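You operate a simulated robot arm through the tools that you are given. There is no shell and no other tool.

The job below is to be done with a simulated robot arm. You get a single attempt, and the scene is never put back.

Task
Run the white cord through the duct and snap the lid back on.
Fine: pull the lid off and lay it on its rest; the cord's plug goes home in the clip at the duct's end, lever closed; leave the other cords alone.

The check looks at the end state, three seconds after you hand in, the way a careful person would. Anything else that was tipped, shoved, dropped, spilled or broken makes it a failure. Lids that push on must go on centred and level and be pressed home; caps that screw on are set level and turned clockwise until they are tight.

Robot
A 7-joint arm with a two-finger parallel gripper, fixed in place. Base frame: the origin is at the foot of the arm, x ahead of it, y to its left, z up; the work surface is at about z = 80.8. Units: cm, rad, N and s.
With the tool pointing down near the work surface it reaches from about 42 to 92 cm from the base axis. Its first joint turns from -2.496 to 2.496 rad. Payload 3 kg.
The tool frame sits at the grasp point between the pads (the TCP): z along the fingers, y along the line on which they close. The tips reach 3 cm beyond it. Largest opening 9.4 cm; finger width 2.8, thickness 1; the body of the gripper, 5 by 9.6 cm, starts 5.5 cm behind the TCP.
Orientation is told as [roll, pitch, yaw] about the base's x, y, z axes, in that order, counted from this pose: with the fingers straight down and closing along the base's y, the tool's x points along the base's -x, its y along +y and its z along -z.

Tools
- The arm moves only by the tool servo_tool. Its argument "deltas" is a list of rows, each an object of numbers (a shift or turn left out is 0, a gripper value left out holds the last): "dx", "dy", "dz": the shift along the tool's x, y, z in m; "wx", "wy", "wz": the turn, a rotation vector about the tool's x, y, z in rad; "jaw": the gripper command, from -1 (fully open) to 1 (shut), values between in proportion. In form: [{"dx": .., "dy": .., "dz": .., "wx": .., "wy": .., "wz": .., "jaw": ..}, ...]. A call has 1 to 20 rows; each row is the pose to reach, as a shift and turn from the pose commanded when the call began, along the tool's axes at that moment. Each row takes 0.2 s and may step no farther than 5 cm and 0.15 rad from the row before; otherwise, or with a gripper value out of range, the whole call is refused. Where a pose cannot be reached the arm comes as near as it can. A force on the tool above 90 N (or 10 N above the force at the start of the call, whichever is more), or a blocked arm, ends the call early, and 0.2 s more pass. Each finger travels about 7.2 cm/s and halts on what it meets, pressing with about 43 N; the grip force reading is that of the motor and also rises with nothing between the fingers. The clock runs only during rows and for 0.2 s after the last one: add rows that repeat a pose to give the fingers time. The reply holds the time, the measured pose of the TCP, the force on the tool along the base axes, the opening and the grip force, in the units named above and with some noise, with the torque about the TCP (base axes, N m) and any sound that the robot's microphone picked up.
- Cameras (640 x 400 px; columns grow to the right, rows downward): "scene" is fixed at [5, 50.27, 138.84]; the picture's right is [0.56, -0.83, 0.00], its down [-0.61, -0.41, -0.68] and it looks along [0.56, 0.38, -0.74] (base axes); focal length 343 px, centre (320, 200). "wrist" rides on the gripper at [7.6, 1.4, -10.2] in the tool frame; the picture's right is [-0.18, 0.98, 0.00], its down [-0.75, -0.14, -0.64] and it looks along [-0.63, -0.12, 0.77] (tool axes); focal length 243 px, centre (320, 200). There is no depth. A picture from a camera that has moved, and an enlarged one, comes with that camera's place and axes in the base frame and with its lens.
- grab_frame(camera): a new picture of that camera. No time passes.
- zoom(camera, box): a new picture of the part [left, top, right, bottom] of that camera's present view, enlarged. No time passes.
- sign_off(): hands the job in; it is judged then, once.

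Nothing tells you positions but the pictures and the camera data. Unless the task says otherwise, let go and move clear before handing in.

The tools are called after "Call:" by a JSON object that holds its "op" and its "data". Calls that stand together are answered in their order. servo_tool: Moves the arm, as the interface text tells. Its arguments: {"type":"object","properties":{"deltas":{"type":"array","items":{"type":"object","properties":{"dx":{"type":"number"},"dy":{"type":"number"},"dz":{"type":"number"},"wx":{"type":"number"},"wy":{"type":"number"},"wz":{"type":"number"},"jaw":{"type":"number"}}}}},"required":["deltas"]} The other tools are called the same way: grab_frame (camera) takes a picture; zoom (camera, box) takes an enlarged picture of a part of a camera's view; sign_off () hands the job in.

At the start:

```text
clock: 0.0
tcp_pos: [37.53, 52.83, 111.8]
tool_rot: [-0.001, 0.0, 0.002]
ft_force: [0.0, 0.1, -0.1]
torque: [-0.01, -0.04, 0.04]
width: 9.41
grip_force: 0.1
```

scene: 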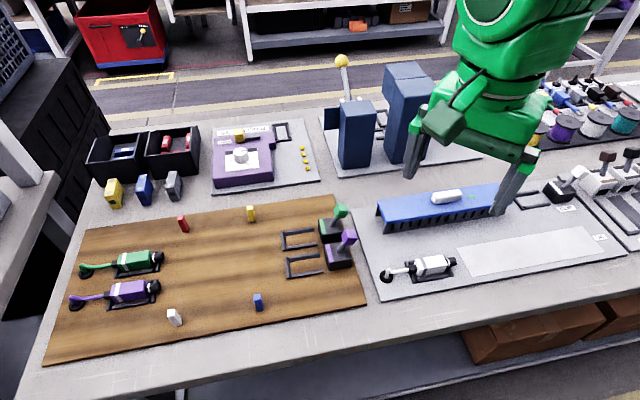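
wrist: 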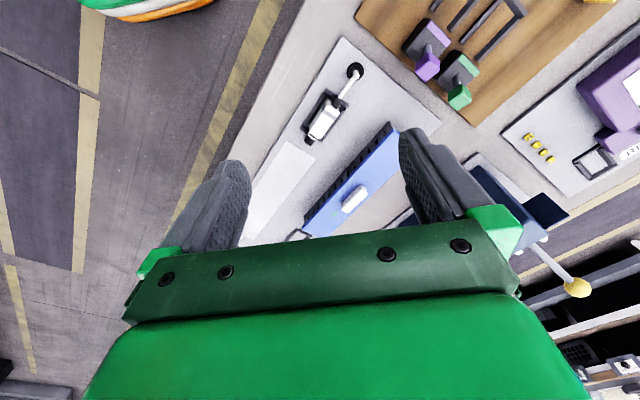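

I see a grey board with a blue-lidded duct, a white plug with its cord in a holder in front of it, a light rectangle (probably the lid rest), and a clip with a lever at the duct's far end. I'll look closer before moving.

Call:
{"op": "zoom", "data": {"camera": "scene", "box": [360, 160, 520, 260]}}

Call:
{"op": "zoom", "data": {"camera": "scene", "box": [480, 140, 640, 240]}}

Call:
{"op": "zoom", "data": {"camera": "scene", "box": [360, 220, 520, 320]}}

Call:
{"op": "zoom", "data": {"camera": "wrist", "box": [230, 40, 440, 250]}}

Call:
{"op": "zoom", "data": {"camera": "scene", "box": [50, 190, 370, 390]}}

```text
4.00 times, centred on (440, 210) of scene
camera zoom: at [5.0, 50.27, 138.84], right [0.56, -0.83, 0.0], down [-0.61, -0.41, -0.68], along [0.56, 0.38, -0.74], focal length 1373 px, centre (-160, 160)
```

zoom: 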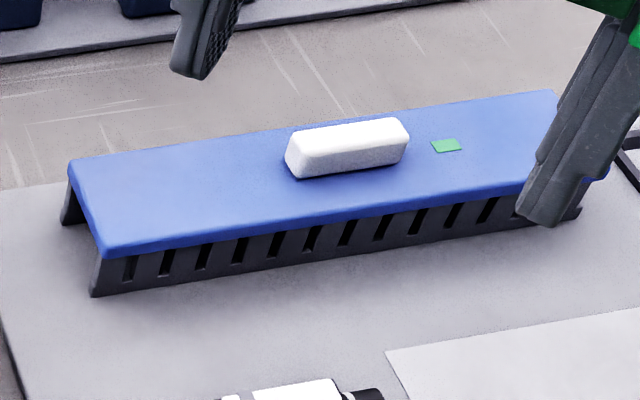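

```text
4.00 times, centred on (560, 190) of scene
camera zoom: at [5.0, 50.27, 138.84], right [0.56, -0.83, 0.0], down [-0.61, -0.41, -0.68], along [0.56, 0.38, -0.74], focal length 1373 px, centre (-640, 240)
```

zoom: 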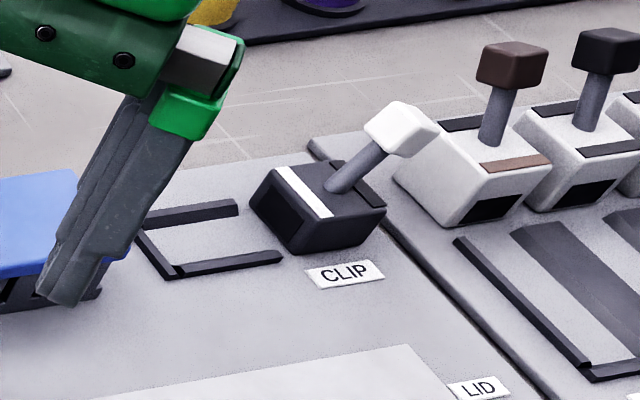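

```text
4.00 times, centred on (440, 270) of scene
camera zoom: at [5.0, 50.27, 138.84], right [0.56, -0.83, 0.0], down [-0.61, -0.41, -0.68], along [0.56, 0.38, -0.74], focal length 1373 px, centre (-160, -80)
```

zoom: 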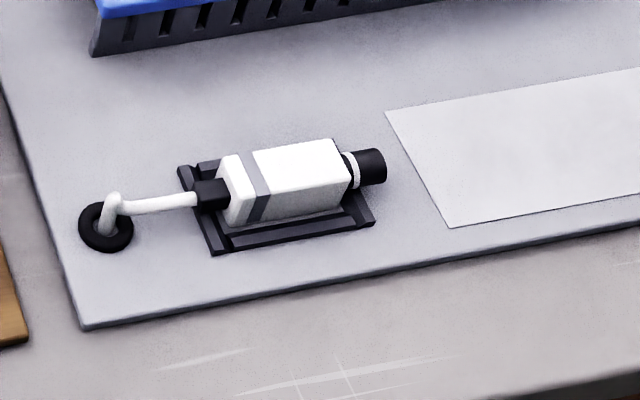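

```text
1.90 times, centred on (335, 145) of wrist
camera zoom: at [29.93, 54.26, 122.01], right [0.18, 0.98, 0.0], down [0.75, -0.14, 0.64], along [0.63, -0.12, -0.77], focal length 462 px, centre (291, 305)
```

zoom: 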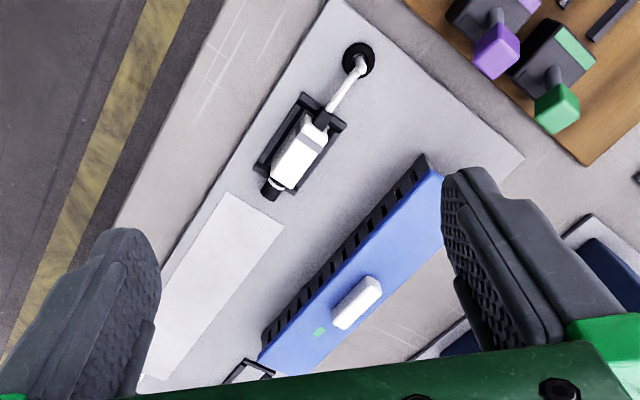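

```text
2.00 times, centred on (210, 290) of scene
camera zoom: at [5.0, 50.27, 138.84], right [0.56, -0.83, 0.0], down [-0.61, -0.41, -0.68], along [0.56, 0.38, -0.74], focal length 687 px, centre (540, 20)
```

zoom: 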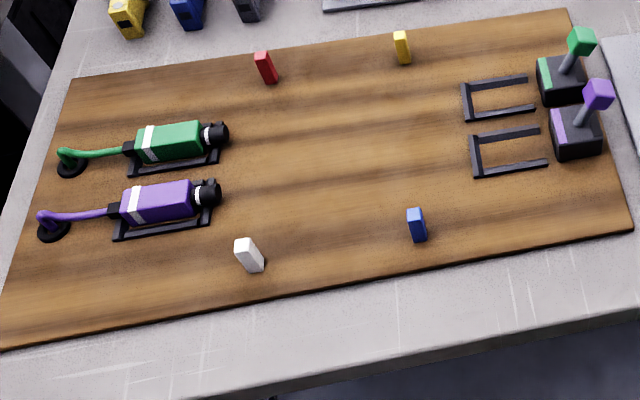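

I've got a rough layout. The duct axis runs at about -44° in the base xy plane, from near (49,65) to near (69,45), and the plug is near (45,52). I'll turn the gripper to line up with the duct and get a better wrist view.

Call:
{"op": "servo_tool", "data": {"deltas": [{"dx": -0.01, "dy": 0.022, "dz": 0.01, "wz": 0.128}, {"dx": -0.02, "dy": 0.044, "dz": 0.02, "wz": 0.256}, {"dx": -0.03, "dy": 0.066, "dz": 0.03, "wz": 0.384}, {"dx": -0.04, "dy": 0.088, "dz": 0.04, "wz": 0.512}, {"dx": -0.05, "dy": 0.11, "dz": 0.05, "wz": 0.64}, {"dx": -0.065, "dy": 0.132, "dz": 0.06, "wz": 0.765}, {"dx": -0.065, "dy": 0.132, "dz": 0.06, "wz": 0.765}]}}

Call:
{"op": "grab_frame", "data": {"camera": "wrist"}}

Call:
{"op": "grab_frame", "data": {"camera": "scene"}}

```text
clock: 1.6
tcp_pos: [44.01, 66.08, 105.73]
tool_rot: [0.001, 0.0, -0.766]
ft_force: [0.4, -0.4, 0.4]
torque: [-0.03, -0.04, -0.02]
width: 9.4
grip_force: 0.1
```

```text
taken
camera wrist: at [39.46, 72.33, 115.95], right [0.81, 0.58, 0.0], down [0.45, -0.62, 0.64], along [0.37, -0.52, -0.77], focal length 243 px, centre (320, 200)
```

wrist: 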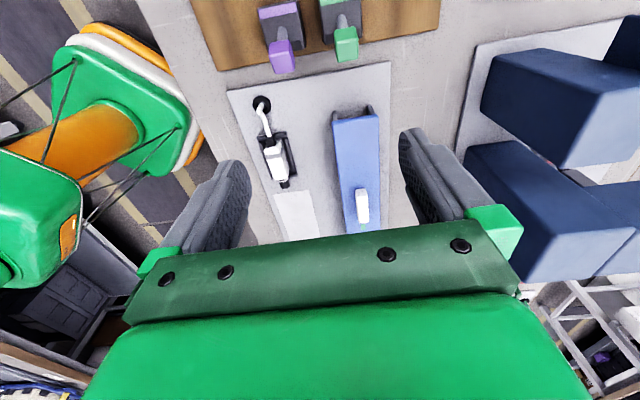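

```text
taken
```

scene: 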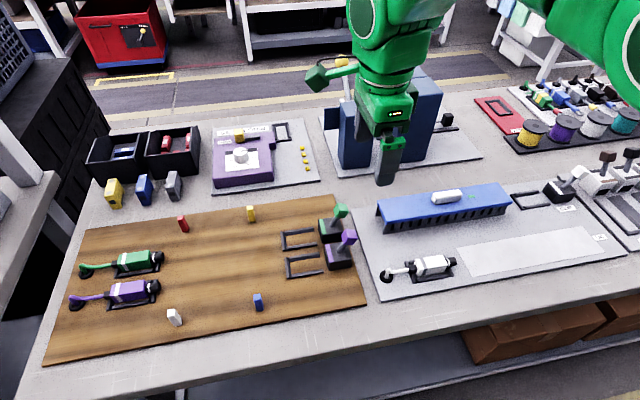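

The wrist view covers the area behind the tool along the duct. I'll shift along the duct direction to see the lid, the rest and the clip.

Call:
{"op": "servo_tool", "data": {"deltas": [{"dx": -0.04}, {"dx": -0.08}, {"dx": -0.12}, {"dx": -0.12}]}}

Call:
{"op": "grab_frame", "data": {"camera": "wrist"}}

Call:
{"op": "servo_tool", "data": {"deltas": [{"dx": -0.05}, {"dx": -0.1}, {"dx": -0.15}, {"dx": -0.2}, {"dx": -0.2}]}}

Call:
{"op": "grab_frame", "data": {"camera": "wrist"}}

Call:
{"op": "zoom", "data": {"camera": "scene", "box": [480, 140, 640, 240]}}

```text
clock: 2.6
tcp_pos: [52.94, 57.42, 105.57]
tool_rot: [-0.001, 0.0, -0.763]
ft_force: [0.5, -0.2, 0.6]
torque: [0.0, 0.0, -0.01]
width: 9.4
grip_force: 0.1
```

```text
taken
camera wrist: at [48.28, 63.75, 115.82], right [0.81, 0.58, 0.0], down [0.45, -0.62, 0.64], along [0.37, -0.52, -0.77], focal length 243 px, centre (320, 200)
```

wrist: 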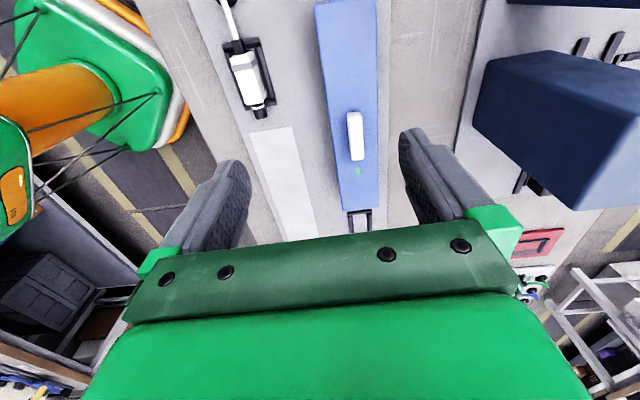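

```text
clock: 3.8
tcp_pos: [67.22, 43.85, 105.71]
tool_rot: [0.0, 0.001, -0.765]
ft_force: [1.0, 0.3, -0.5]
torque: [-0.02, 0.01, -0.03]
width: 9.45
grip_force: 0.0
```

```text
taken
camera wrist: at [62.73, 50.1, 115.96], right [0.81, 0.58, 0.0], down [0.45, -0.62, 0.64], along [0.37, -0.52, -0.77], focal length 243 px, centre (320, 200)
```

wrist: 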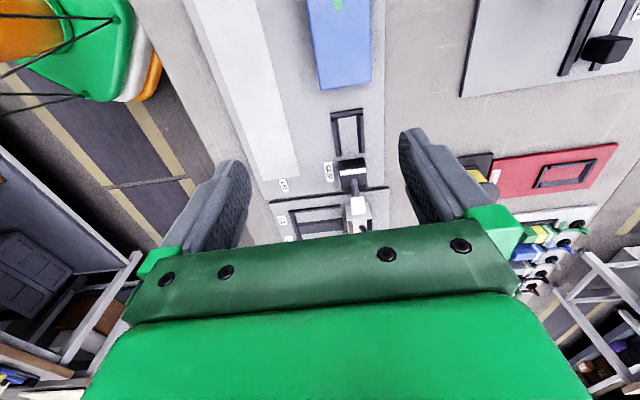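

```text
4.00 times, centred on (560, 190) of scene
camera zoom: at [5.0, 50.27, 138.84], right [0.56, -0.83, 0.0], down [-0.61, -0.41, -0.68], along [0.56, 0.38, -0.74], focal length 1373 px, centre (-640, 240)
```

zoom: 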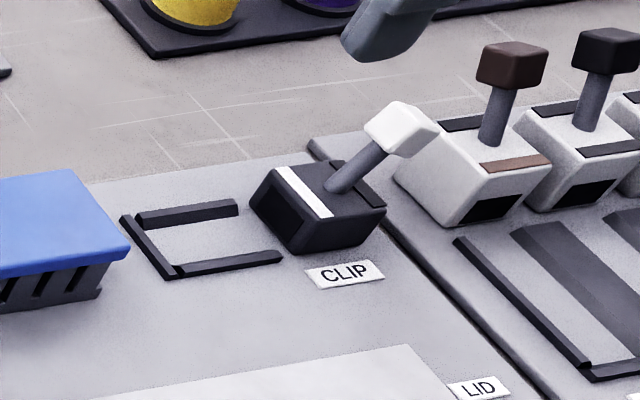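

The lid is 28 cm long and 6 cm wide with its top at z≈84.8. The rest is the pale rectangle beside it, and the clip with its lever leaning away is past the duct's far end. Closer looks next.

Call:
{"op": "zoom", "data": {"camera": "wrist", "box": [260, 60, 420, 240]}}

Call:
{"op": "zoom", "data": {"camera": "scene", "box": [530, 150, 610, 220]}}

Call:
{"op": "zoom", "data": {"camera": "scene", "box": [280, 190, 370, 280]}}

Call:
{"op": "zoom", "data": {"camera": "scene", "box": [370, 180, 440, 240]}}

Call:
{"op": "zoom", "data": {"camera": "scene", "box": [376, 240, 466, 300]}}

```text
2.22 times, centred on (340, 150) of wrist
camera zoom: at [62.73, 50.1, 115.96], right [0.81, 0.58, 0.0], down [0.45, -0.62, 0.64], along [0.37, -0.52, -0.77], focal length 539 px, centre (276, 311)
```

zoom: 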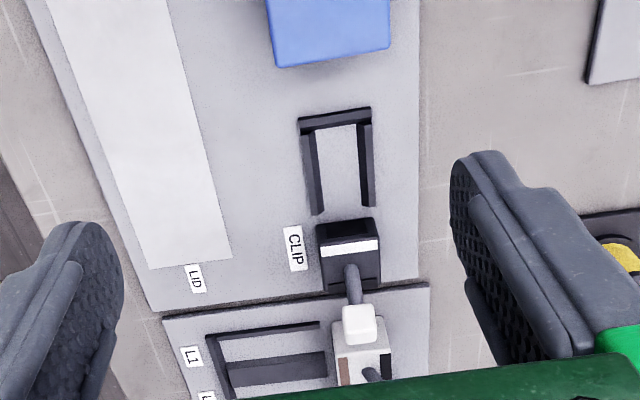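

```text
5.71 times, centred on (570, 185) of scene
camera zoom: at [5.0, 50.27, 138.84], right [0.56, -0.83, 0.0], down [-0.61, -0.41, -0.68], along [0.56, 0.38, -0.74], focal length 1962 px, centre (-1109, 286)
```

zoom: 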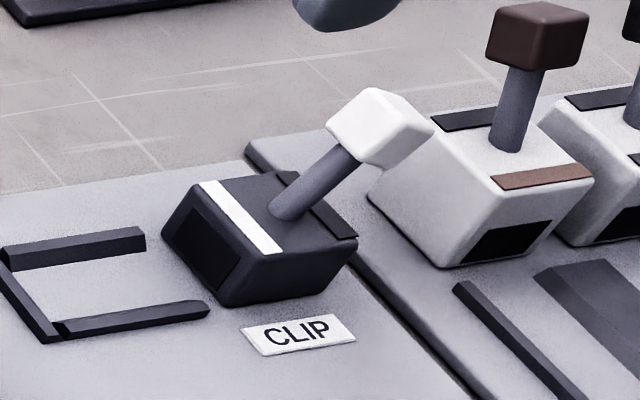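

```text
4.44 times, centred on (325, 235) of scene
camera zoom: at [5.0, 50.27, 138.84], right [0.56, -0.83, 0.0], down [-0.61, -0.41, -0.68], along [0.56, 0.38, -0.74], focal length 1526 px, centre (298, 44)
```

zoom: 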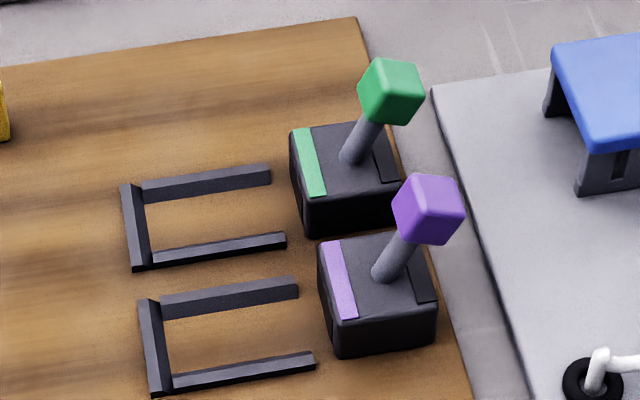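

```text
6.67 times, centred on (405, 210) of scene
camera zoom: at [5.0, 50.27, 138.84], right [0.56, -0.83, 0.0], down [-0.61, -0.41, -0.68], along [0.56, 0.38, -0.74], focal length 2289 px, centre (-247, 133)
```

zoom: 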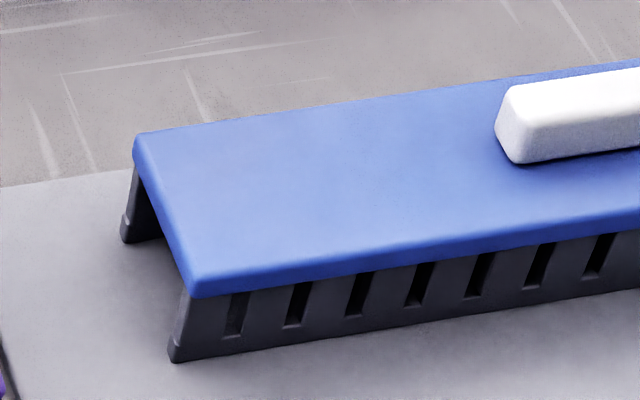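

```text
6.67 times, centred on (421, 270) of scene
camera zoom: at [5.0, 50.27, 138.84], right [0.56, -0.83, 0.0], down [-0.61, -0.41, -0.68], along [0.56, 0.38, -0.74], focal length 2289 px, centre (-353, -267)
```

zoom: 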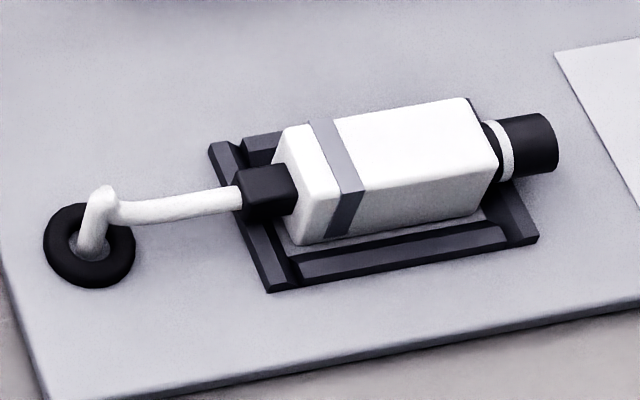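

The clip mouth faces the duct, and its lever leans away from it, which is the open position. I'll hover over the lid handle, with yaw set to -0.785 to match the duct, to refine my numbers.

Call:
{"op": "servo_tool", "data": {"deltas": [{"dx": 0.035, "dy": 0.008, "dz": 0.0, "wz": 0.005}, {"dx": 0.07, "dy": 0.016, "dz": 0.02, "wz": 0.01}, {"dx": 0.105, "dy": 0.024, "dz": 0.05, "wz": 0.02}, {"dx": 0.1345, "dy": 0.03, "dz": 0.087, "wz": 0.02}, {"dx": 0.1345, "dy": 0.03, "dz": 0.087, "wz": 0.02}]}}

Call:
{"op": "grab_frame", "data": {"camera": "wrist"}}

Call:
{"op": "zoom", "data": {"camera": "scene", "box": [360, 100, 560, 240]}}

```text
clock: 5.0
tcp_pos: [59.36, 55.46, 97.23]
tool_rot: [0.001, 0.0, -0.786]
ft_force: [0.6, -0.4, -0.7]
torque: [-0.01, 0.02, -0.02]
width: 9.41
grip_force: 0.1
```

```text
taken
camera wrist: at [55.06, 61.72, 107.43], right [0.82, 0.57, 0.0], down [0.43, -0.63, 0.64], along [0.36, -0.53, -0.77], focal length 243 px, centre (320, 200)
```

wrist: 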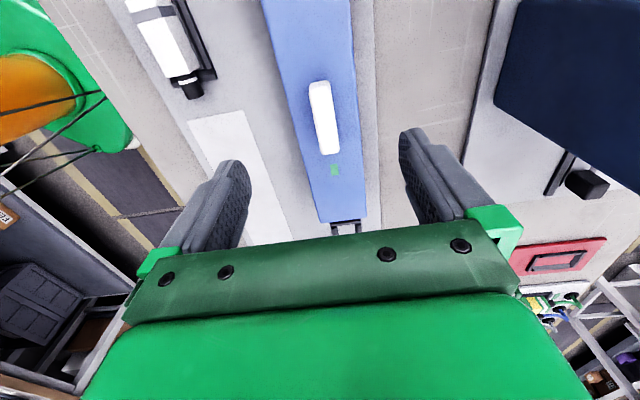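

```text
2.86 times, centred on (460, 170) of scene
camera zoom: at [5.0, 50.27, 138.84], right [0.56, -0.83, 0.0], down [-0.61, -0.41, -0.68], along [0.56, 0.38, -0.74], focal length 981 px, centre (-80, 286)
```

zoom: 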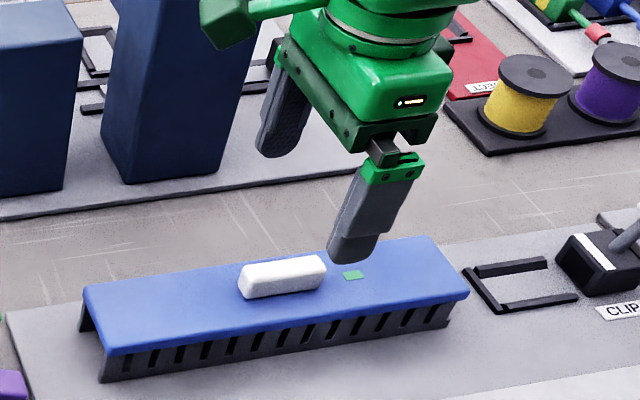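

The handle is nearly under the tool. I'll go down partway and check alignment before gripping.

Call:
{"op": "servo_tool", "data": {"deltas": [{"dx": -0.003, "dy": 0.002, "dz": 0.025}, {"dx": -0.006, "dy": 0.003, "dz": 0.05}, {"dx": -0.006, "dy": 0.003, "dz": 0.072}, {"dx": -0.006, "dy": 0.003, "dz": 0.072}]}}

Call:
{"op": "grab_frame", "data": {"camera": "wrist"}}

Call:
{"op": "zoom", "data": {"camera": "wrist", "box": [220, 40, 440, 240]}}

Call:
{"op": "zoom", "data": {"camera": "scene", "box": [400, 140, 520, 230]}}

```text
clock: 6.0
tcp_pos: [60.12, 55.21, 90.1]
tool_rot: [0.001, 0.0, -0.785]
ft_force: [0.7, 0.7, 0.3]
torque: [0.06, -0.02, -0.01]
width: 9.39
grip_force: 0.0
```

```text
taken
camera wrist: at [55.8, 61.62, 100.28], right [0.82, 0.57, 0.0], down [0.43, -0.63, 0.64], along [0.36, -0.53, -0.77], focal length 243 px, centre (320, 200)
```

wrist: 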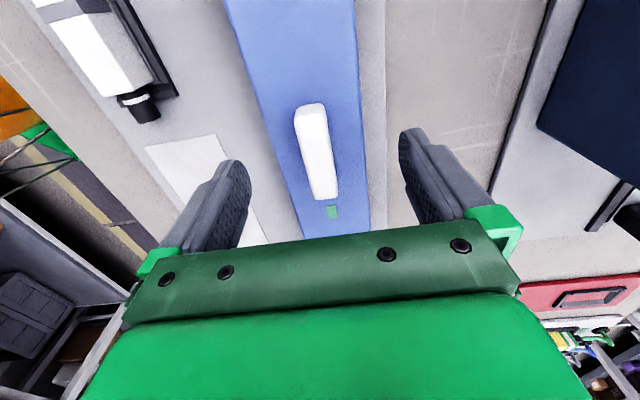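

```text
2.00 times, centred on (330, 140) of wrist
camera zoom: at [55.8, 61.62, 100.28], right [0.82, 0.57, 0.0], down [0.43, -0.63, 0.64], along [0.36, -0.53, -0.77], focal length 485 px, centre (300, 320)
```

zoom: 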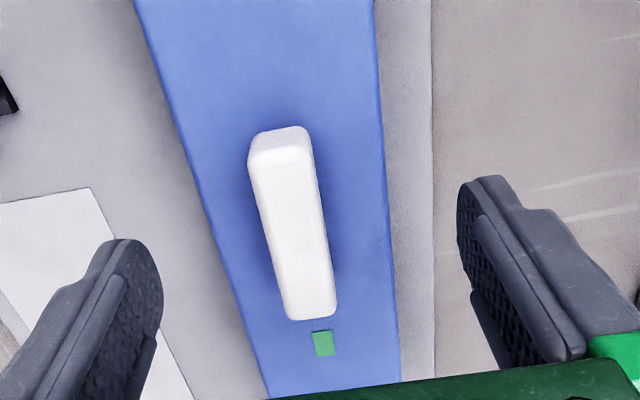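

```text
4.44 times, centred on (460, 185) of scene
camera zoom: at [5.0, 50.27, 138.84], right [0.56, -0.83, 0.0], down [-0.61, -0.41, -0.68], along [0.56, 0.38, -0.74], focal length 1526 px, centre (-302, 267)
```

zoom: 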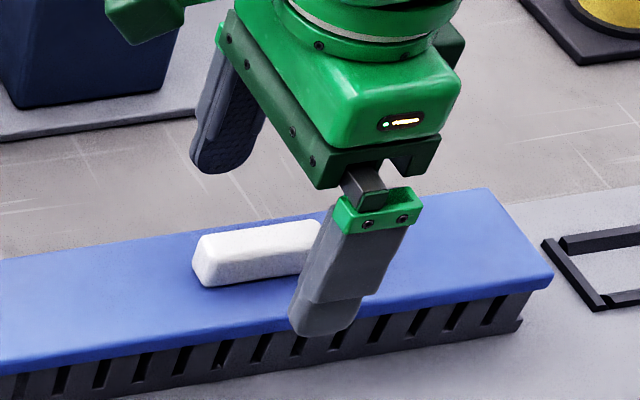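

The handle (about 1.9 cm wide, centred at a≈3.6, b≈81.4) sits between the fingers and parallel to them. I'll descend and close on it.

Call:
{"op": "servo_tool", "data": {"deltas": [{"dx": -0.001, "dy": -0.001, "dz": 0.01}, {"dx": -0.001, "dy": -0.001, "dz": 0.017}, {"dx": -0.001, "dy": -0.001, "dz": 0.017}]}}

Call:
{"op": "zoom", "data": {"camera": "scene", "box": [400, 140, 520, 230]}}

Call:
{"op": "grab_frame", "data": {"camera": "wrist"}}

```text
clock: 6.8
tcp_pos: [60.13, 55.13, 88.33]
tool_rot: [0.0, -0.001, -0.785]
ft_force: [0.3, -0.5, 0.1]
torque: [-0.01, 0.02, 0.01]
width: 9.4
grip_force: 0.0
```

```text
4.44 times, centred on (460, 185) of scene
camera zoom: at [5.0, 50.27, 138.84], right [0.56, -0.83, 0.0], down [-0.61, -0.41, -0.68], along [0.56, 0.38, -0.74], focal length 1526 px, centre (-302, 267)
```

zoom: 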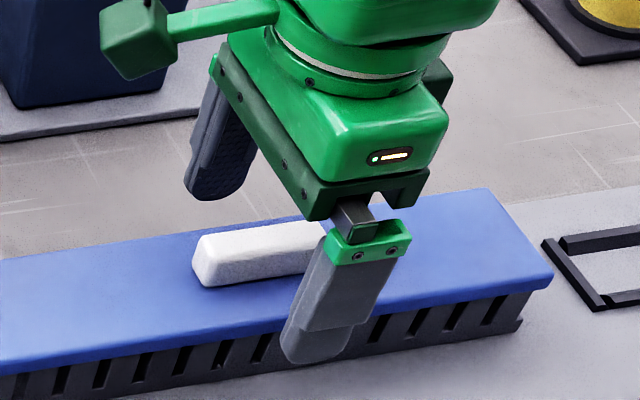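

```text
taken
camera wrist: at [55.78, 61.45, 98.53], right [0.82, 0.57, 0.0], down [0.43, -0.63, 0.64], along [0.36, -0.53, -0.77], focal length 243 px, centre (320, 200)
```

wrist: 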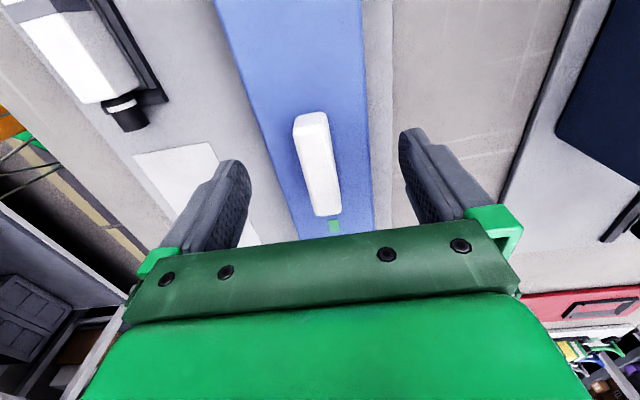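

Fingers straddle the handle. Closing now.

Call:
{"op": "servo_tool", "data": {"deltas": [{"jaw": 1}, {"jaw": 1}, {"jaw": 1}, {"jaw": 1}, {"jaw": 1}]}}

Call:
{"op": "grab_frame", "data": {"camera": "wrist"}}

Call:
{"op": "zoom", "data": {"camera": "scene", "box": [360, 140, 540, 250]}}

```text
clock: 8.0
tcp_pos: [60.25, 55.04, 88.2]
tool_rot: [0.0, -0.001, -0.786]
ft_force: [3.0, 1.4, 0.3]
torque: [0.1, -0.09, 0.02]
width: 6.12
grip_force: 42.0
```

```text
taken
camera wrist: at [55.78, 61.46, 98.54], right [0.82, 0.57, 0.0], down [0.43, -0.63, 0.64], along [0.36, -0.53, -0.77], focal length 243 px, centre (320, 200)
```

wrist: 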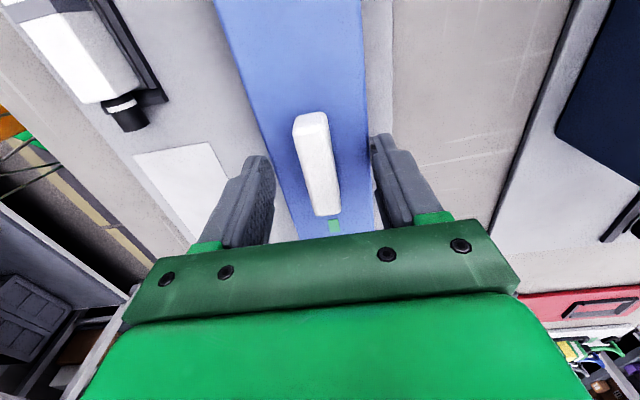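

```text
3.56 times, centred on (450, 195) of scene
camera zoom: at [5.0, 50.27, 138.84], right [0.56, -0.83, 0.0], down [-0.61, -0.41, -0.68], along [0.56, 0.38, -0.74], focal length 1221 px, centre (-142, 218)
```

zoom: 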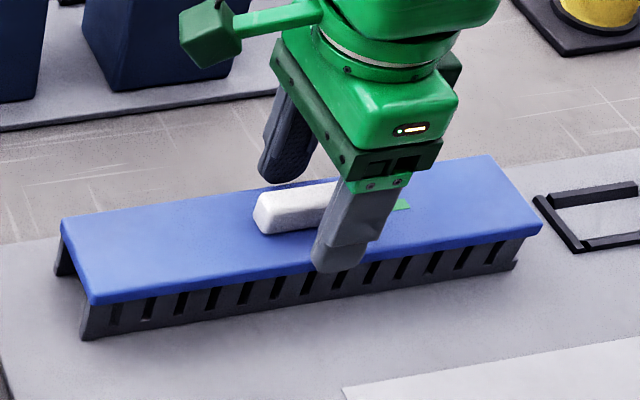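

The fingers stopped at 6.1 cm, so they closed on the lid's sides and the lid's top is higher than I estimated. I'll open, rise slightly and re-grip on the handle.

Call:
{"op": "servo_tool", "data": {"deltas": [{"jaw": -1}, {"jaw": -1}, {"jaw": -1}, {"dz": -0.009, "jaw": -1}, {"dz": -0.009, "jaw": -1}]}}

Call:
{"op": "zoom", "data": {"camera": "scene", "box": [360, 140, 540, 250]}}

Call:
{"op": "servo_tool", "data": {"deltas": [{"jaw": 0.3}, {"jaw": 0.3}, {"jaw": 0.3}, {"jaw": 0.3}, {"jaw": 0.3}]}}

Call:
{"op": "grab_frame", "data": {"camera": "wrist"}}

Call:
{"op": "zoom", "data": {"camera": "scene", "box": [360, 140, 540, 250]}}

```text
clock: 9.2
tcp_pos: [60.17, 55.09, 89.26]
tool_rot: [0.003, 0.0, -0.785]
ft_force: [0.0, 0.2, -0.9]
torque: [0.0, 0.0, 0.01]
width: 9.38
grip_force: 0.1
```

```text
3.56 times, centred on (450, 195) of scene
camera zoom: at [5.0, 50.27, 138.84], right [0.56, -0.83, 0.0], down [-0.61, -0.41, -0.68], along [0.56, 0.38, -0.74], focal length 1221 px, centre (-142, 218)
```

zoom: 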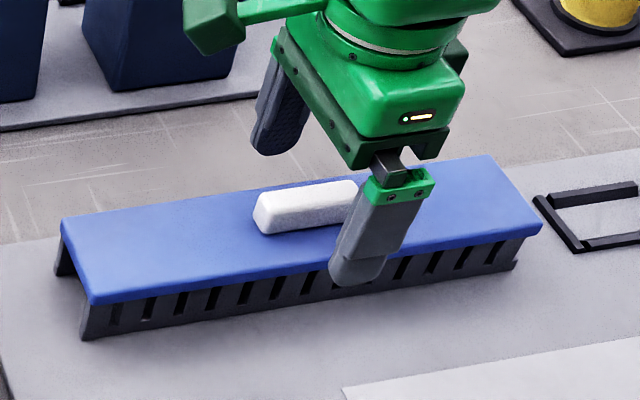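

```text
clock: 10.4
tcp_pos: [60.09, 55.03, 89.02]
tool_rot: [0.001, 0.0, -0.785]
ft_force: [0.6, 0.9, -0.6]
torque: [0.0, -0.01, -0.02]
width: 3.33
grip_force: 0.1
```

```text
taken
camera wrist: at [55.8, 61.45, 99.38], right [0.82, 0.57, 0.0], down [0.43, -0.63, 0.64], along [0.36, -0.53, -0.77], focal length 243 px, centre (320, 200)
```

wrist: 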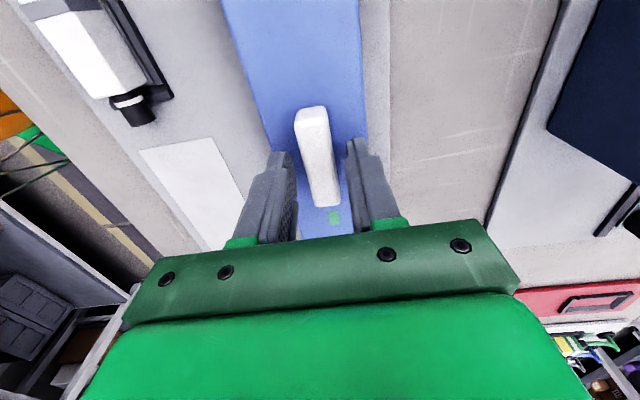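

```text
3.56 times, centred on (450, 195) of scene
camera zoom: at [5.0, 50.27, 138.84], right [0.56, -0.83, 0.0], down [-0.61, -0.41, -0.68], along [0.56, 0.38, -0.74], focal length 1221 px, centre (-142, 218)
```

zoom: 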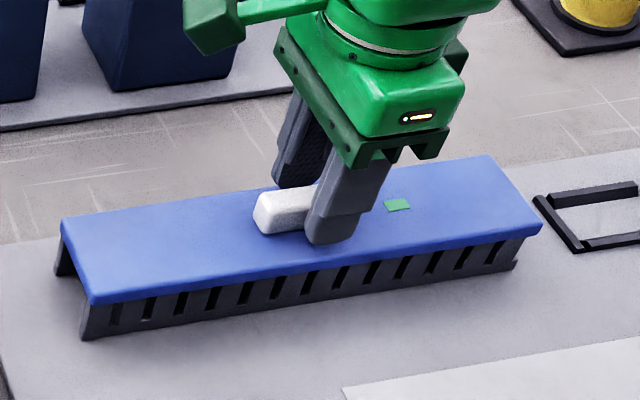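

Now the fingers straddle the handle. I'll shift 0.4 cm back toward the handle's middle, drop 0.25 cm and grip.

Call:
{"op": "servo_tool", "data": {"deltas": [{"dx": 0.004, "dz": 0.001}, {"dx": 0.004, "dz": 0.0025}, {"dx": 0.004, "dz": 0.0025, "jaw": 1}, {"dx": 0.004, "dz": 0.0025, "jaw": 1}, {"dx": 0.004, "dz": 0.0025, "jaw": 1}, {"dx": 0.004, "dz": 0.0025, "jaw": 1}]}}

Call:
{"op": "zoom", "data": {"camera": "scene", "box": [360, 140, 540, 250]}}

Call:
{"op": "zoom", "data": {"camera": "wrist", "box": [220, 40, 440, 240]}}

```text
clock: 11.8
tcp_pos: [59.85, 55.43, 88.8]
tool_rot: [0.001, -0.001, -0.788]
ft_force: [10.1, 10.7, -2.2]
torque: [0.34, -0.32, 0.01]
width: 1.72
grip_force: 43.4
```

```text
3.56 times, centred on (450, 195) of scene
camera zoom: at [5.0, 50.27, 138.84], right [0.56, -0.83, 0.0], down [-0.61, -0.41, -0.68], along [0.56, 0.38, -0.74], focal length 1221 px, centre (-142, 218)
```

zoom: 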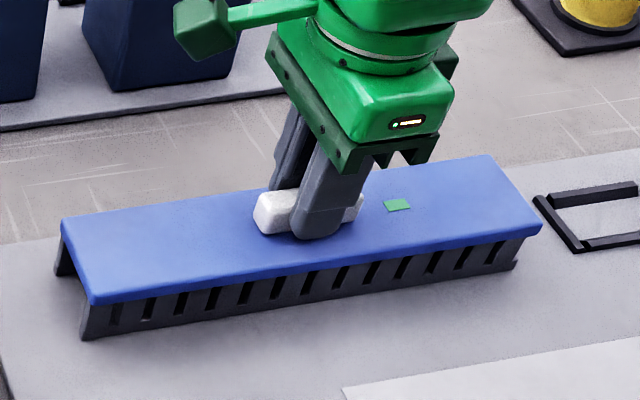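

```text
2.00 times, centred on (330, 140) of wrist
camera zoom: at [55.46, 61.75, 99.11], right [0.82, 0.57, 0.0], down [0.43, -0.63, 0.64], along [0.36, -0.53, -0.77], focal length 485 px, centre (300, 320)
```

zoom: 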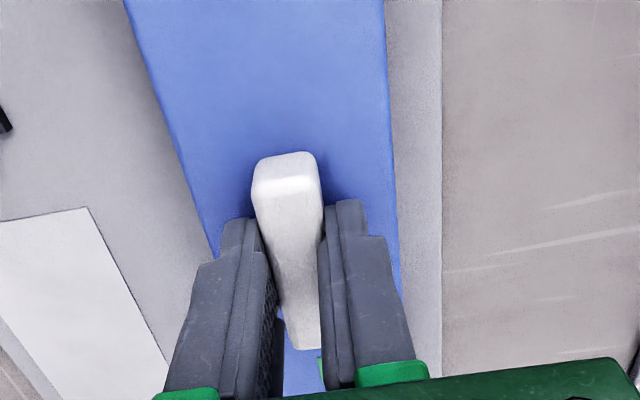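

The handle is gripped (1.7 cm). I'll ease out the small sideways load and pull straight up slowly to unsnap the lid.

Call:
{"op": "servo_tool", "data": {"deltas": [{"dy": 0.001}, {"dy": 0.001, "dz": -0.002}, {"dy": 0.001, "dz": -0.004}, {"dy": 0.001, "dz": -0.007}, {"dy": 0.001, "dz": -0.01}, {"dy": 0.001, "dz": -0.015}, {"dy": 0.001, "dz": -0.02}]}}

Call:
{"op": "zoom", "data": {"camera": "scene", "box": [360, 120, 540, 250]}}

```text
clock: 13.4
tcp_pos: [59.92, 55.5, 90.89]
tool_rot: [0.002, 0.002, -0.785]
ft_force: [0.3, -0.1, -0.8]
torque: [-0.01, 0.0, -0.02]
width: 1.72
grip_force: 42.9
```

```text
3.08 times, centred on (450, 185) of scene
camera zoom: at [5.0, 50.27, 138.84], right [0.56, -0.83, 0.0], down [-0.61, -0.41, -0.68], along [0.56, 0.38, -0.74], focal length 1056 px, centre (-80, 246)
```

zoom: 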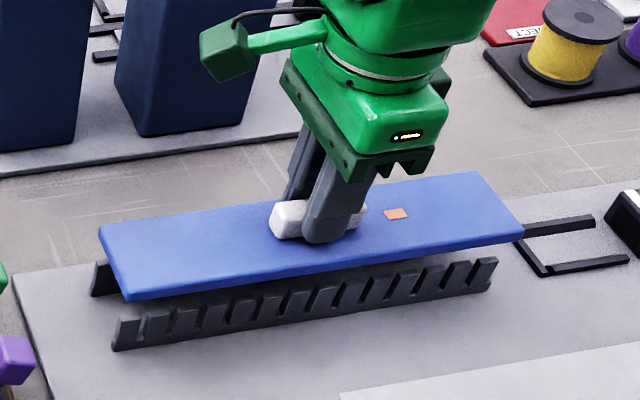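

The lid is off; its indicator turned from green to orange. I'll lift clear and carry it over the rest.

Call:
{"op": "servo_tool", "data": {"deltas": [{"dz": -0.025}, {"dz": -0.05}, {"dy": -0.04, "dz": -0.05}, {"dy": -0.08, "dz": -0.05}, {"dx": -0.02, "dy": -0.121, "dz": -0.05}, {"dx": -0.06, "dy": -0.121, "dz": -0.05}, {"dx": -0.1, "dy": -0.121, "dz": -0.05}, {"dx": -0.135, "dy": -0.121, "dz": -0.05}, {"dx": -0.135, "dy": -0.121, "dz": -0.05}]}}

Call:
{"op": "grab_frame", "data": {"camera": "scene"}}

Call:
{"op": "grab_frame", "data": {"camera": "wrist"}}

Call:
{"op": "zoom", "data": {"camera": "scene", "box": [350, 150, 640, 300]}}

```text
clock: 15.4
tcp_pos: [61.01, 37.19, 95.85]
tool_rot: [0.001, 0.0, -0.784]
ft_force: [0.0, 0.2, -1.2]
torque: [-0.01, 0.01, 0.01]
width: 1.73
grip_force: 43.2
```

```text
taken
```

scene: 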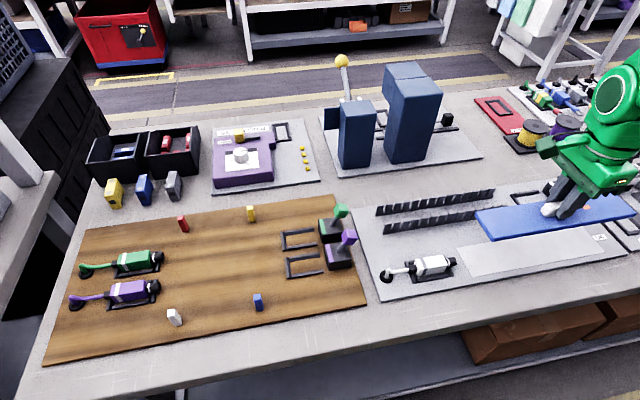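

```text
taken
camera wrist: at [56.63, 43.66, 106.01], right [0.82, 0.57, 0.0], down [0.43, -0.63, 0.64], along [0.36, -0.53, -0.77], focal length 243 px, centre (320, 200)
```

wrist: 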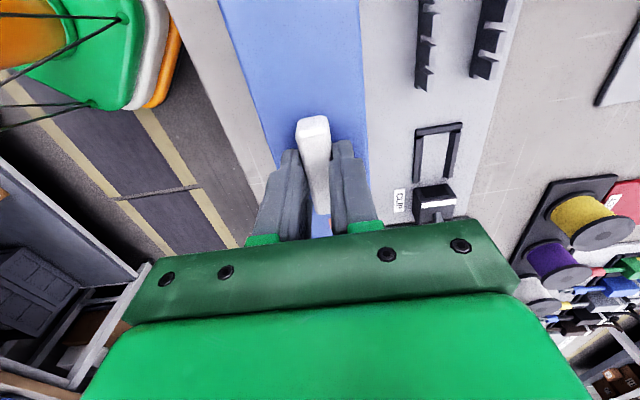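

```text
2.21 times, centred on (495, 225) of scene
camera zoom: at [5.0, 50.27, 138.84], right [0.56, -0.83, 0.0], down [-0.61, -0.41, -0.68], along [0.56, 0.38, -0.74], focal length 758 px, centre (-66, 145)
```

zoom: 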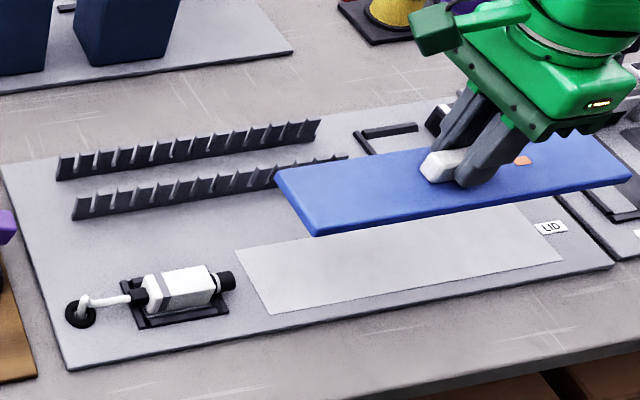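

The duct is two open comb walls standing on the board. I'll lower the lid toward the rest and compare outlines before contact.

Call:
{"op": "servo_tool", "data": {"deltas": [{"dz": 0.02}, {"dz": 0.04}, {"dz": 0.06}, {"dz": 0.06}]}}

Call:
{"op": "zoom", "data": {"camera": "scene", "box": [420, 160, 640, 300]}}

Call:
{"op": "grab_frame", "data": {"camera": "wrist"}}

```text
clock: 16.4
tcp_pos: [60.83, 37.3, 89.77]
tool_rot: [0.0, 0.0, -0.785]
ft_force: [-0.6, -0.1, -0.4]
torque: [-0.02, 0.0, 0.03]
width: 1.74
grip_force: 43.2
```

```text
2.86 times, centred on (530, 230) of scene
camera zoom: at [5.0, 50.27, 138.84], right [0.56, -0.83, 0.0], down [-0.61, -0.41, -0.68], along [0.56, 0.38, -0.74], focal length 981 px, centre (-280, 114)
```

zoom: 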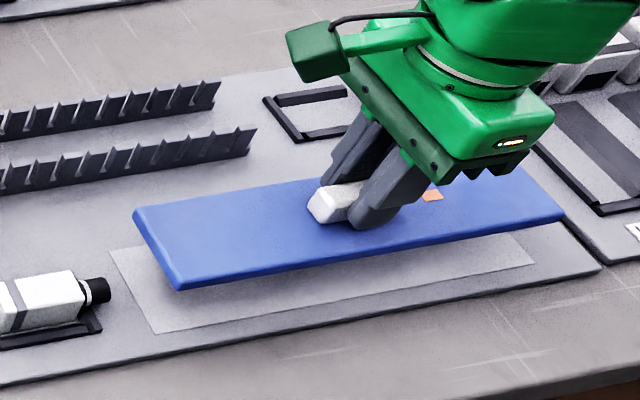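

```text
taken
camera wrist: at [56.47, 43.59, 100.05], right [0.82, 0.57, 0.0], down [0.43, -0.63, 0.64], along [0.36, -0.53, -0.77], focal length 243 px, centre (320, 200)
```

wrist: 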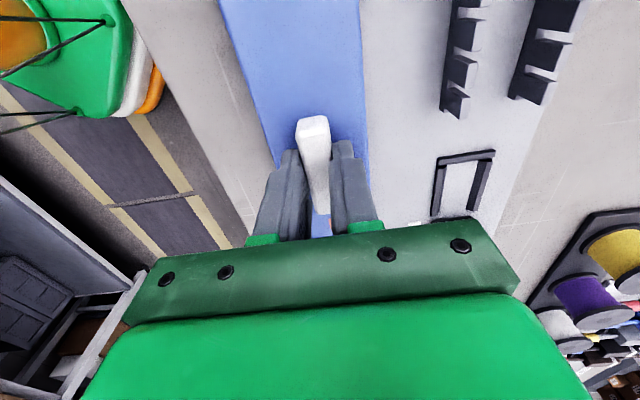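

The lid needs to come down about 3.5 cm, with a slight shift toward the front and back along the duct. I'll lower most of the way and recheck.

Call:
{"op": "servo_tool", "data": {"deltas": [{"dx": 0.002, "dy": -0.003, "dz": 0.01}, {"dx": 0.003, "dy": -0.005, "dz": 0.02}, {"dx": 0.003, "dy": -0.005, "dz": 0.027}, {"dx": 0.003, "dy": -0.005, "dz": 0.027}]}}

Call:
{"op": "zoom", "data": {"camera": "scene", "box": [420, 160, 640, 300]}}

Call:
{"op": "zoom", "data": {"camera": "scene", "box": [430, 220, 530, 290]}}

```text
clock: 17.4
tcp_pos: [60.36, 37.18, 87.08]
tool_rot: [0.0, 0.001, -0.785]
ft_force: [-0.2, 0.0, -1.0]
torque: [0.01, 0.0, -0.01]
width: 1.69
grip_force: 42.9
```

```text
2.86 times, centred on (530, 230) of scene
camera zoom: at [5.0, 50.27, 138.84], right [0.56, -0.83, 0.0], down [-0.61, -0.41, -0.68], along [0.56, 0.38, -0.74], focal length 981 px, centre (-280, 114)
```

zoom: 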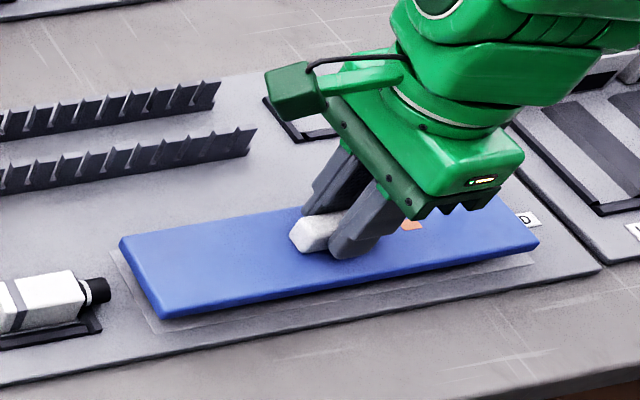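

```text
5.71 times, centred on (480, 255) of scene
camera zoom: at [5.0, 50.27, 138.84], right [0.56, -0.83, 0.0], down [-0.61, -0.41, -0.68], along [0.56, 0.38, -0.74], focal length 1962 px, centre (-594, -114)
```

zoom: 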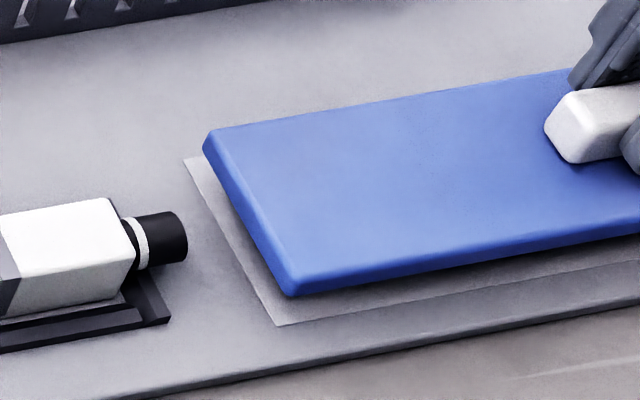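

Nearly aligned. I'll lower in small steps until contact.

Call:
{"op": "servo_tool", "data": {"deltas": [{"dx": 0.001, "dz": 0.003}, {"dx": 0.002, "dz": 0.005}, {"dx": 0.002, "dz": 0.007}, {"dx": 0.002, "dz": 0.007}]}}

Call:
{"op": "zoom", "data": {"camera": "scene", "box": [430, 220, 530, 290]}}

```text
clock: 18.4
tcp_pos: [60.14, 37.36, 86.39]
tool_rot: [0.001, 0.001, -0.786]
ft_force: [-0.1, -0.1, -1.6]
torque: [-0.02, 0.02, -0.01]
width: 1.71
grip_force: 42.5
```

```text
5.71 times, centred on (480, 255) of scene
camera zoom: at [5.0, 50.27, 138.84], right [0.56, -0.83, 0.0], down [-0.61, -0.41, -0.68], along [0.56, 0.38, -0.74], focal length 1962 px, centre (-594, -114)
```

zoom: 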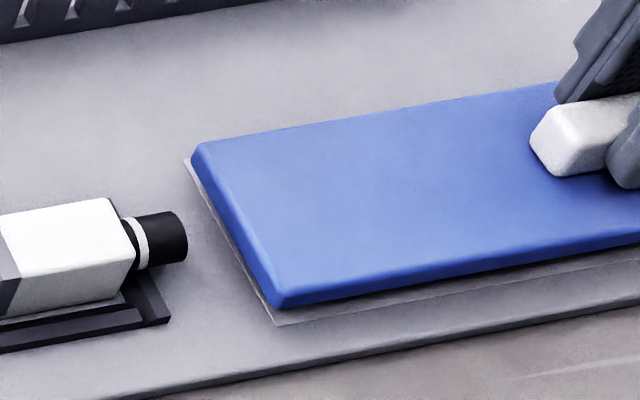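

Call:
{"op": "servo_tool", "data": {"deltas": [{"dx": -0.001, "dy": -0.001, "dz": 0.002}, {"dx": -0.001, "dy": -0.002, "dz": 0.004}, {"dx": -0.001, "dy": -0.002, "dz": 0.005}]}}

Call:
{"op": "zoom", "data": {"camera": "scene", "box": [430, 220, 530, 290]}}

```text
clock: 19.2
tcp_pos: [60.08, 37.03, 85.96]
tool_rot: [-0.001, 0.0, -0.786]
ft_force: [-0.2, -0.3, -0.4]
torque: [0.02, 0.0, 0.0]
width: 1.7
grip_force: 42.8
```

```text
5.71 times, centred on (480, 255) of scene
camera zoom: at [5.0, 50.27, 138.84], right [0.56, -0.83, 0.0], down [-0.61, -0.41, -0.68], along [0.56, 0.38, -0.74], focal length 1962 px, centre (-594, -114)
```

zoom: 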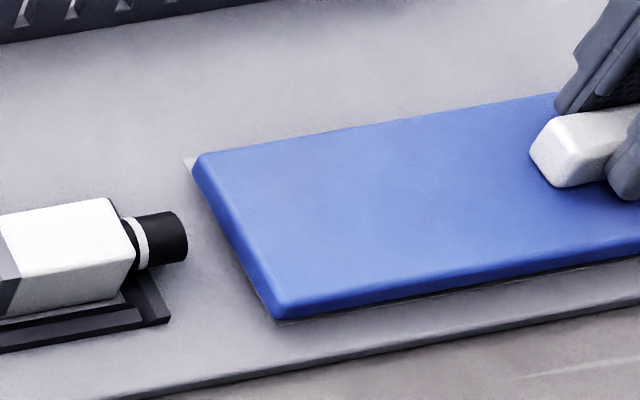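

Call:
{"op": "servo_tool", "data": {"deltas": [{"dx": 0.001, "dy": 0.001, "dz": 0.002}, {"dx": 0.001, "dy": 0.002, "dz": 0.004}, {"dx": 0.001, "dy": 0.002, "dz": 0.005}]}}

Call:
{"op": "zoom", "data": {"camera": "scene", "box": [430, 220, 530, 290]}}

```text
clock: 20.0
tcp_pos: [60.19, 37.42, 85.58]
tool_rot: [0.002, 0.0, -0.784]
ft_force: [-7.5, -8.1, 32.0]
torque: [-0.24, 0.16, 0.01]
width: 1.75
grip_force: 42.8
```

```text
5.71 times, centred on (480, 255) of scene
camera zoom: at [5.0, 50.27, 138.84], right [0.56, -0.83, 0.0], down [-0.61, -0.41, -0.68], along [0.56, 0.38, -0.74], focal length 1962 px, centre (-594, -114)
```

zoom: 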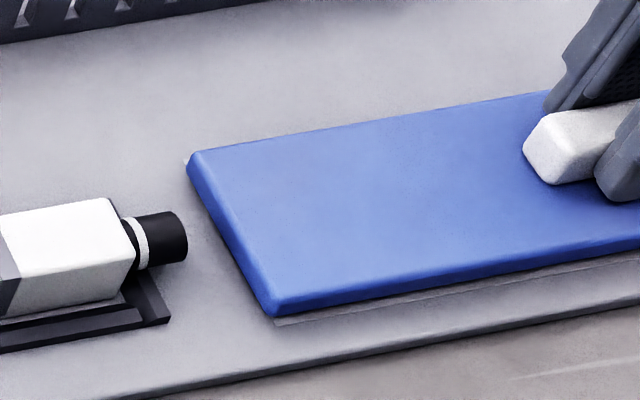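

The lid has touched down. I'll unload the push slightly, release gently, and rise.

Call:
{"op": "servo_tool", "data": {"deltas": [{"dy": -0.001, "dz": -0.002}, {"dy": -0.001, "dz": -0.002}, {"dy": -0.001, "dz": -0.002, "jaw": 0.2}, {"dy": -0.001, "dz": -0.002, "jaw": 0.2}, {"dy": -0.001, "dz": -0.002, "jaw": 0.2}]}}

Call:
{"op": "servo_tool", "data": {"deltas": [{"dz": -0.02}, {"dz": -0.05}, {"dz": -0.09}, {"dz": -0.13}, {"dz": -0.13}]}}

Call:
{"op": "grab_frame", "data": {"camera": "scene"}}

Call:
{"op": "zoom", "data": {"camera": "scene", "box": [420, 160, 640, 300]}}

Call:
{"op": "grab_frame", "data": {"camera": "wrist"}}

```text
clock: 21.2
tcp_pos: [60.19, 37.17, 85.66]
tool_rot: [0.0, 0.0, -0.784]
ft_force: [-0.2, 0.5, -0.7]
torque: [0.0, 0.02, -0.03]
width: 3.77
grip_force: 0.0
```

```text
clock: 22.4
tcp_pos: [60.05, 37.35, 98.62]
tool_rot: [-0.003, 0.001, -0.785]
ft_force: [0.2, -1.2, 0.2]
torque: [0.01, 0.0, 0.01]
width: 3.76
grip_force: 0.0
```

```text
taken
```

scene: 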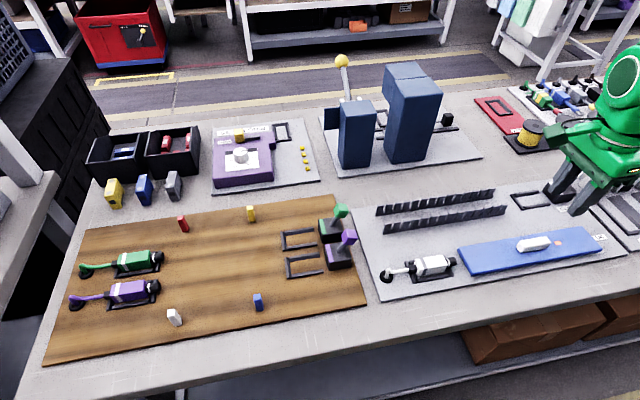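

```text
2.86 times, centred on (530, 230) of scene
camera zoom: at [5.0, 50.27, 138.84], right [0.56, -0.83, 0.0], down [-0.61, -0.41, -0.68], along [0.56, 0.38, -0.74], focal length 981 px, centre (-280, 114)
```

zoom: 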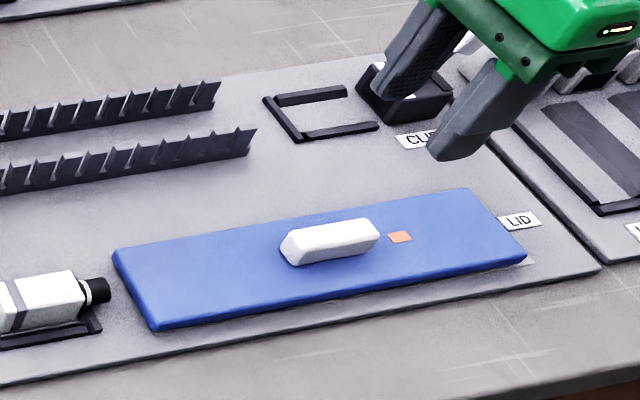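

```text
taken
camera wrist: at [55.76, 43.67, 108.78], right [0.82, 0.57, 0.0], down [0.43, -0.63, 0.64], along [0.36, -0.53, -0.77], focal length 243 px, centre (320, 200)
```

wrist: 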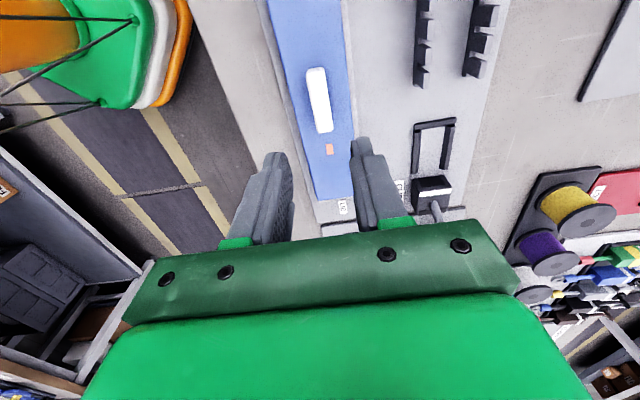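

The lid lies squarely on its rest. Next I'll hover over the white plug, near a≈-4.5, b≈69.2.

Call:
{"op": "servo_tool", "data": {"deltas": [{"dx": 0.045, "dz": 0.0}, {"dx": 0.09, "dz": 0.0}, {"dx": 0.135, "dz": 0.0}, {"dx": 0.18, "dz": 0.01}, {"dx": 0.205, "dy": 0.003, "dz": 0.025, "jaw": -1}, {"dx": 0.205, "dy": 0.003, "dz": 0.025, "jaw": -1}, {"dx": 0.205, "dy": 0.003, "dz": 0.025, "jaw": -1}]}}

Call:
{"op": "grab_frame", "data": {"camera": "wrist"}}

Call:
{"op": "zoom", "data": {"camera": "wrist", "box": [220, 20, 440, 240]}}

Call:
{"op": "zoom", "data": {"camera": "scene", "box": [370, 200, 490, 300]}}

```text
clock: 24.0
tcp_pos: [45.71, 51.81, 96.18]
tool_rot: [0.0, 0.0, -0.786]
ft_force: [-0.8, 1.0, 0.0]
torque: [-0.01, -0.02, 0.01]
width: 9.41
grip_force: 0.2
```

```text
taken
camera wrist: at [41.38, 58.23, 106.43], right [0.82, 0.57, 0.0], down [0.43, -0.63, 0.64], along [0.36, -0.53, -0.77], focal length 243 px, centre (320, 200)
```

wrist: 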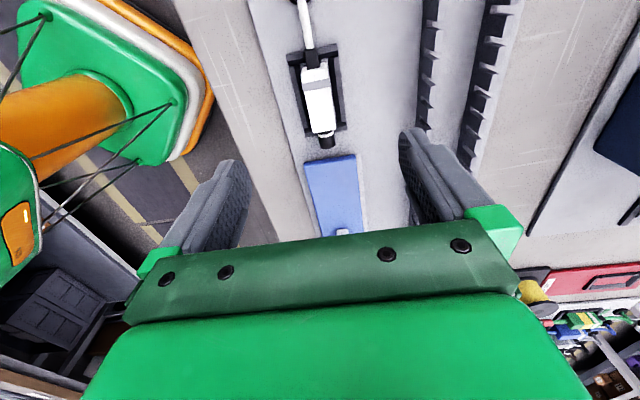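

```text
1.82 times, centred on (330, 130) of wrist
camera zoom: at [41.38, 58.23, 106.43], right [0.82, 0.57, 0.0], down [0.43, -0.63, 0.64], along [0.36, -0.53, -0.77], focal length 441 px, centre (302, 327)
```

zoom: 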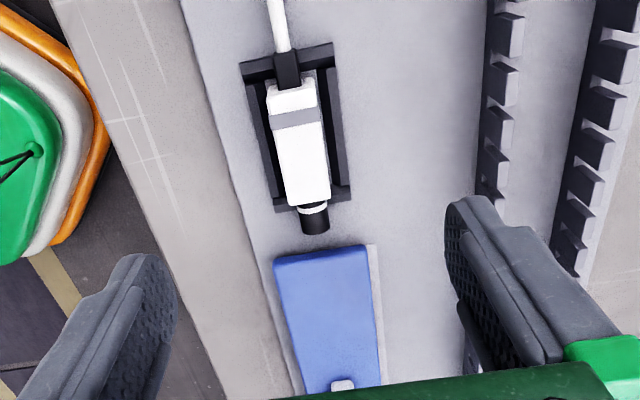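

```text
4.00 times, centred on (430, 250) of scene
camera zoom: at [5.0, 50.27, 138.84], right [0.56, -0.83, 0.0], down [-0.61, -0.41, -0.68], along [0.56, 0.38, -0.74], focal length 1373 px, centre (-120, 0)
```

zoom: 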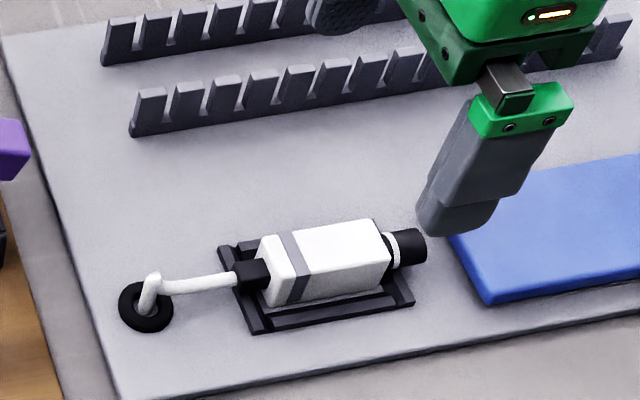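

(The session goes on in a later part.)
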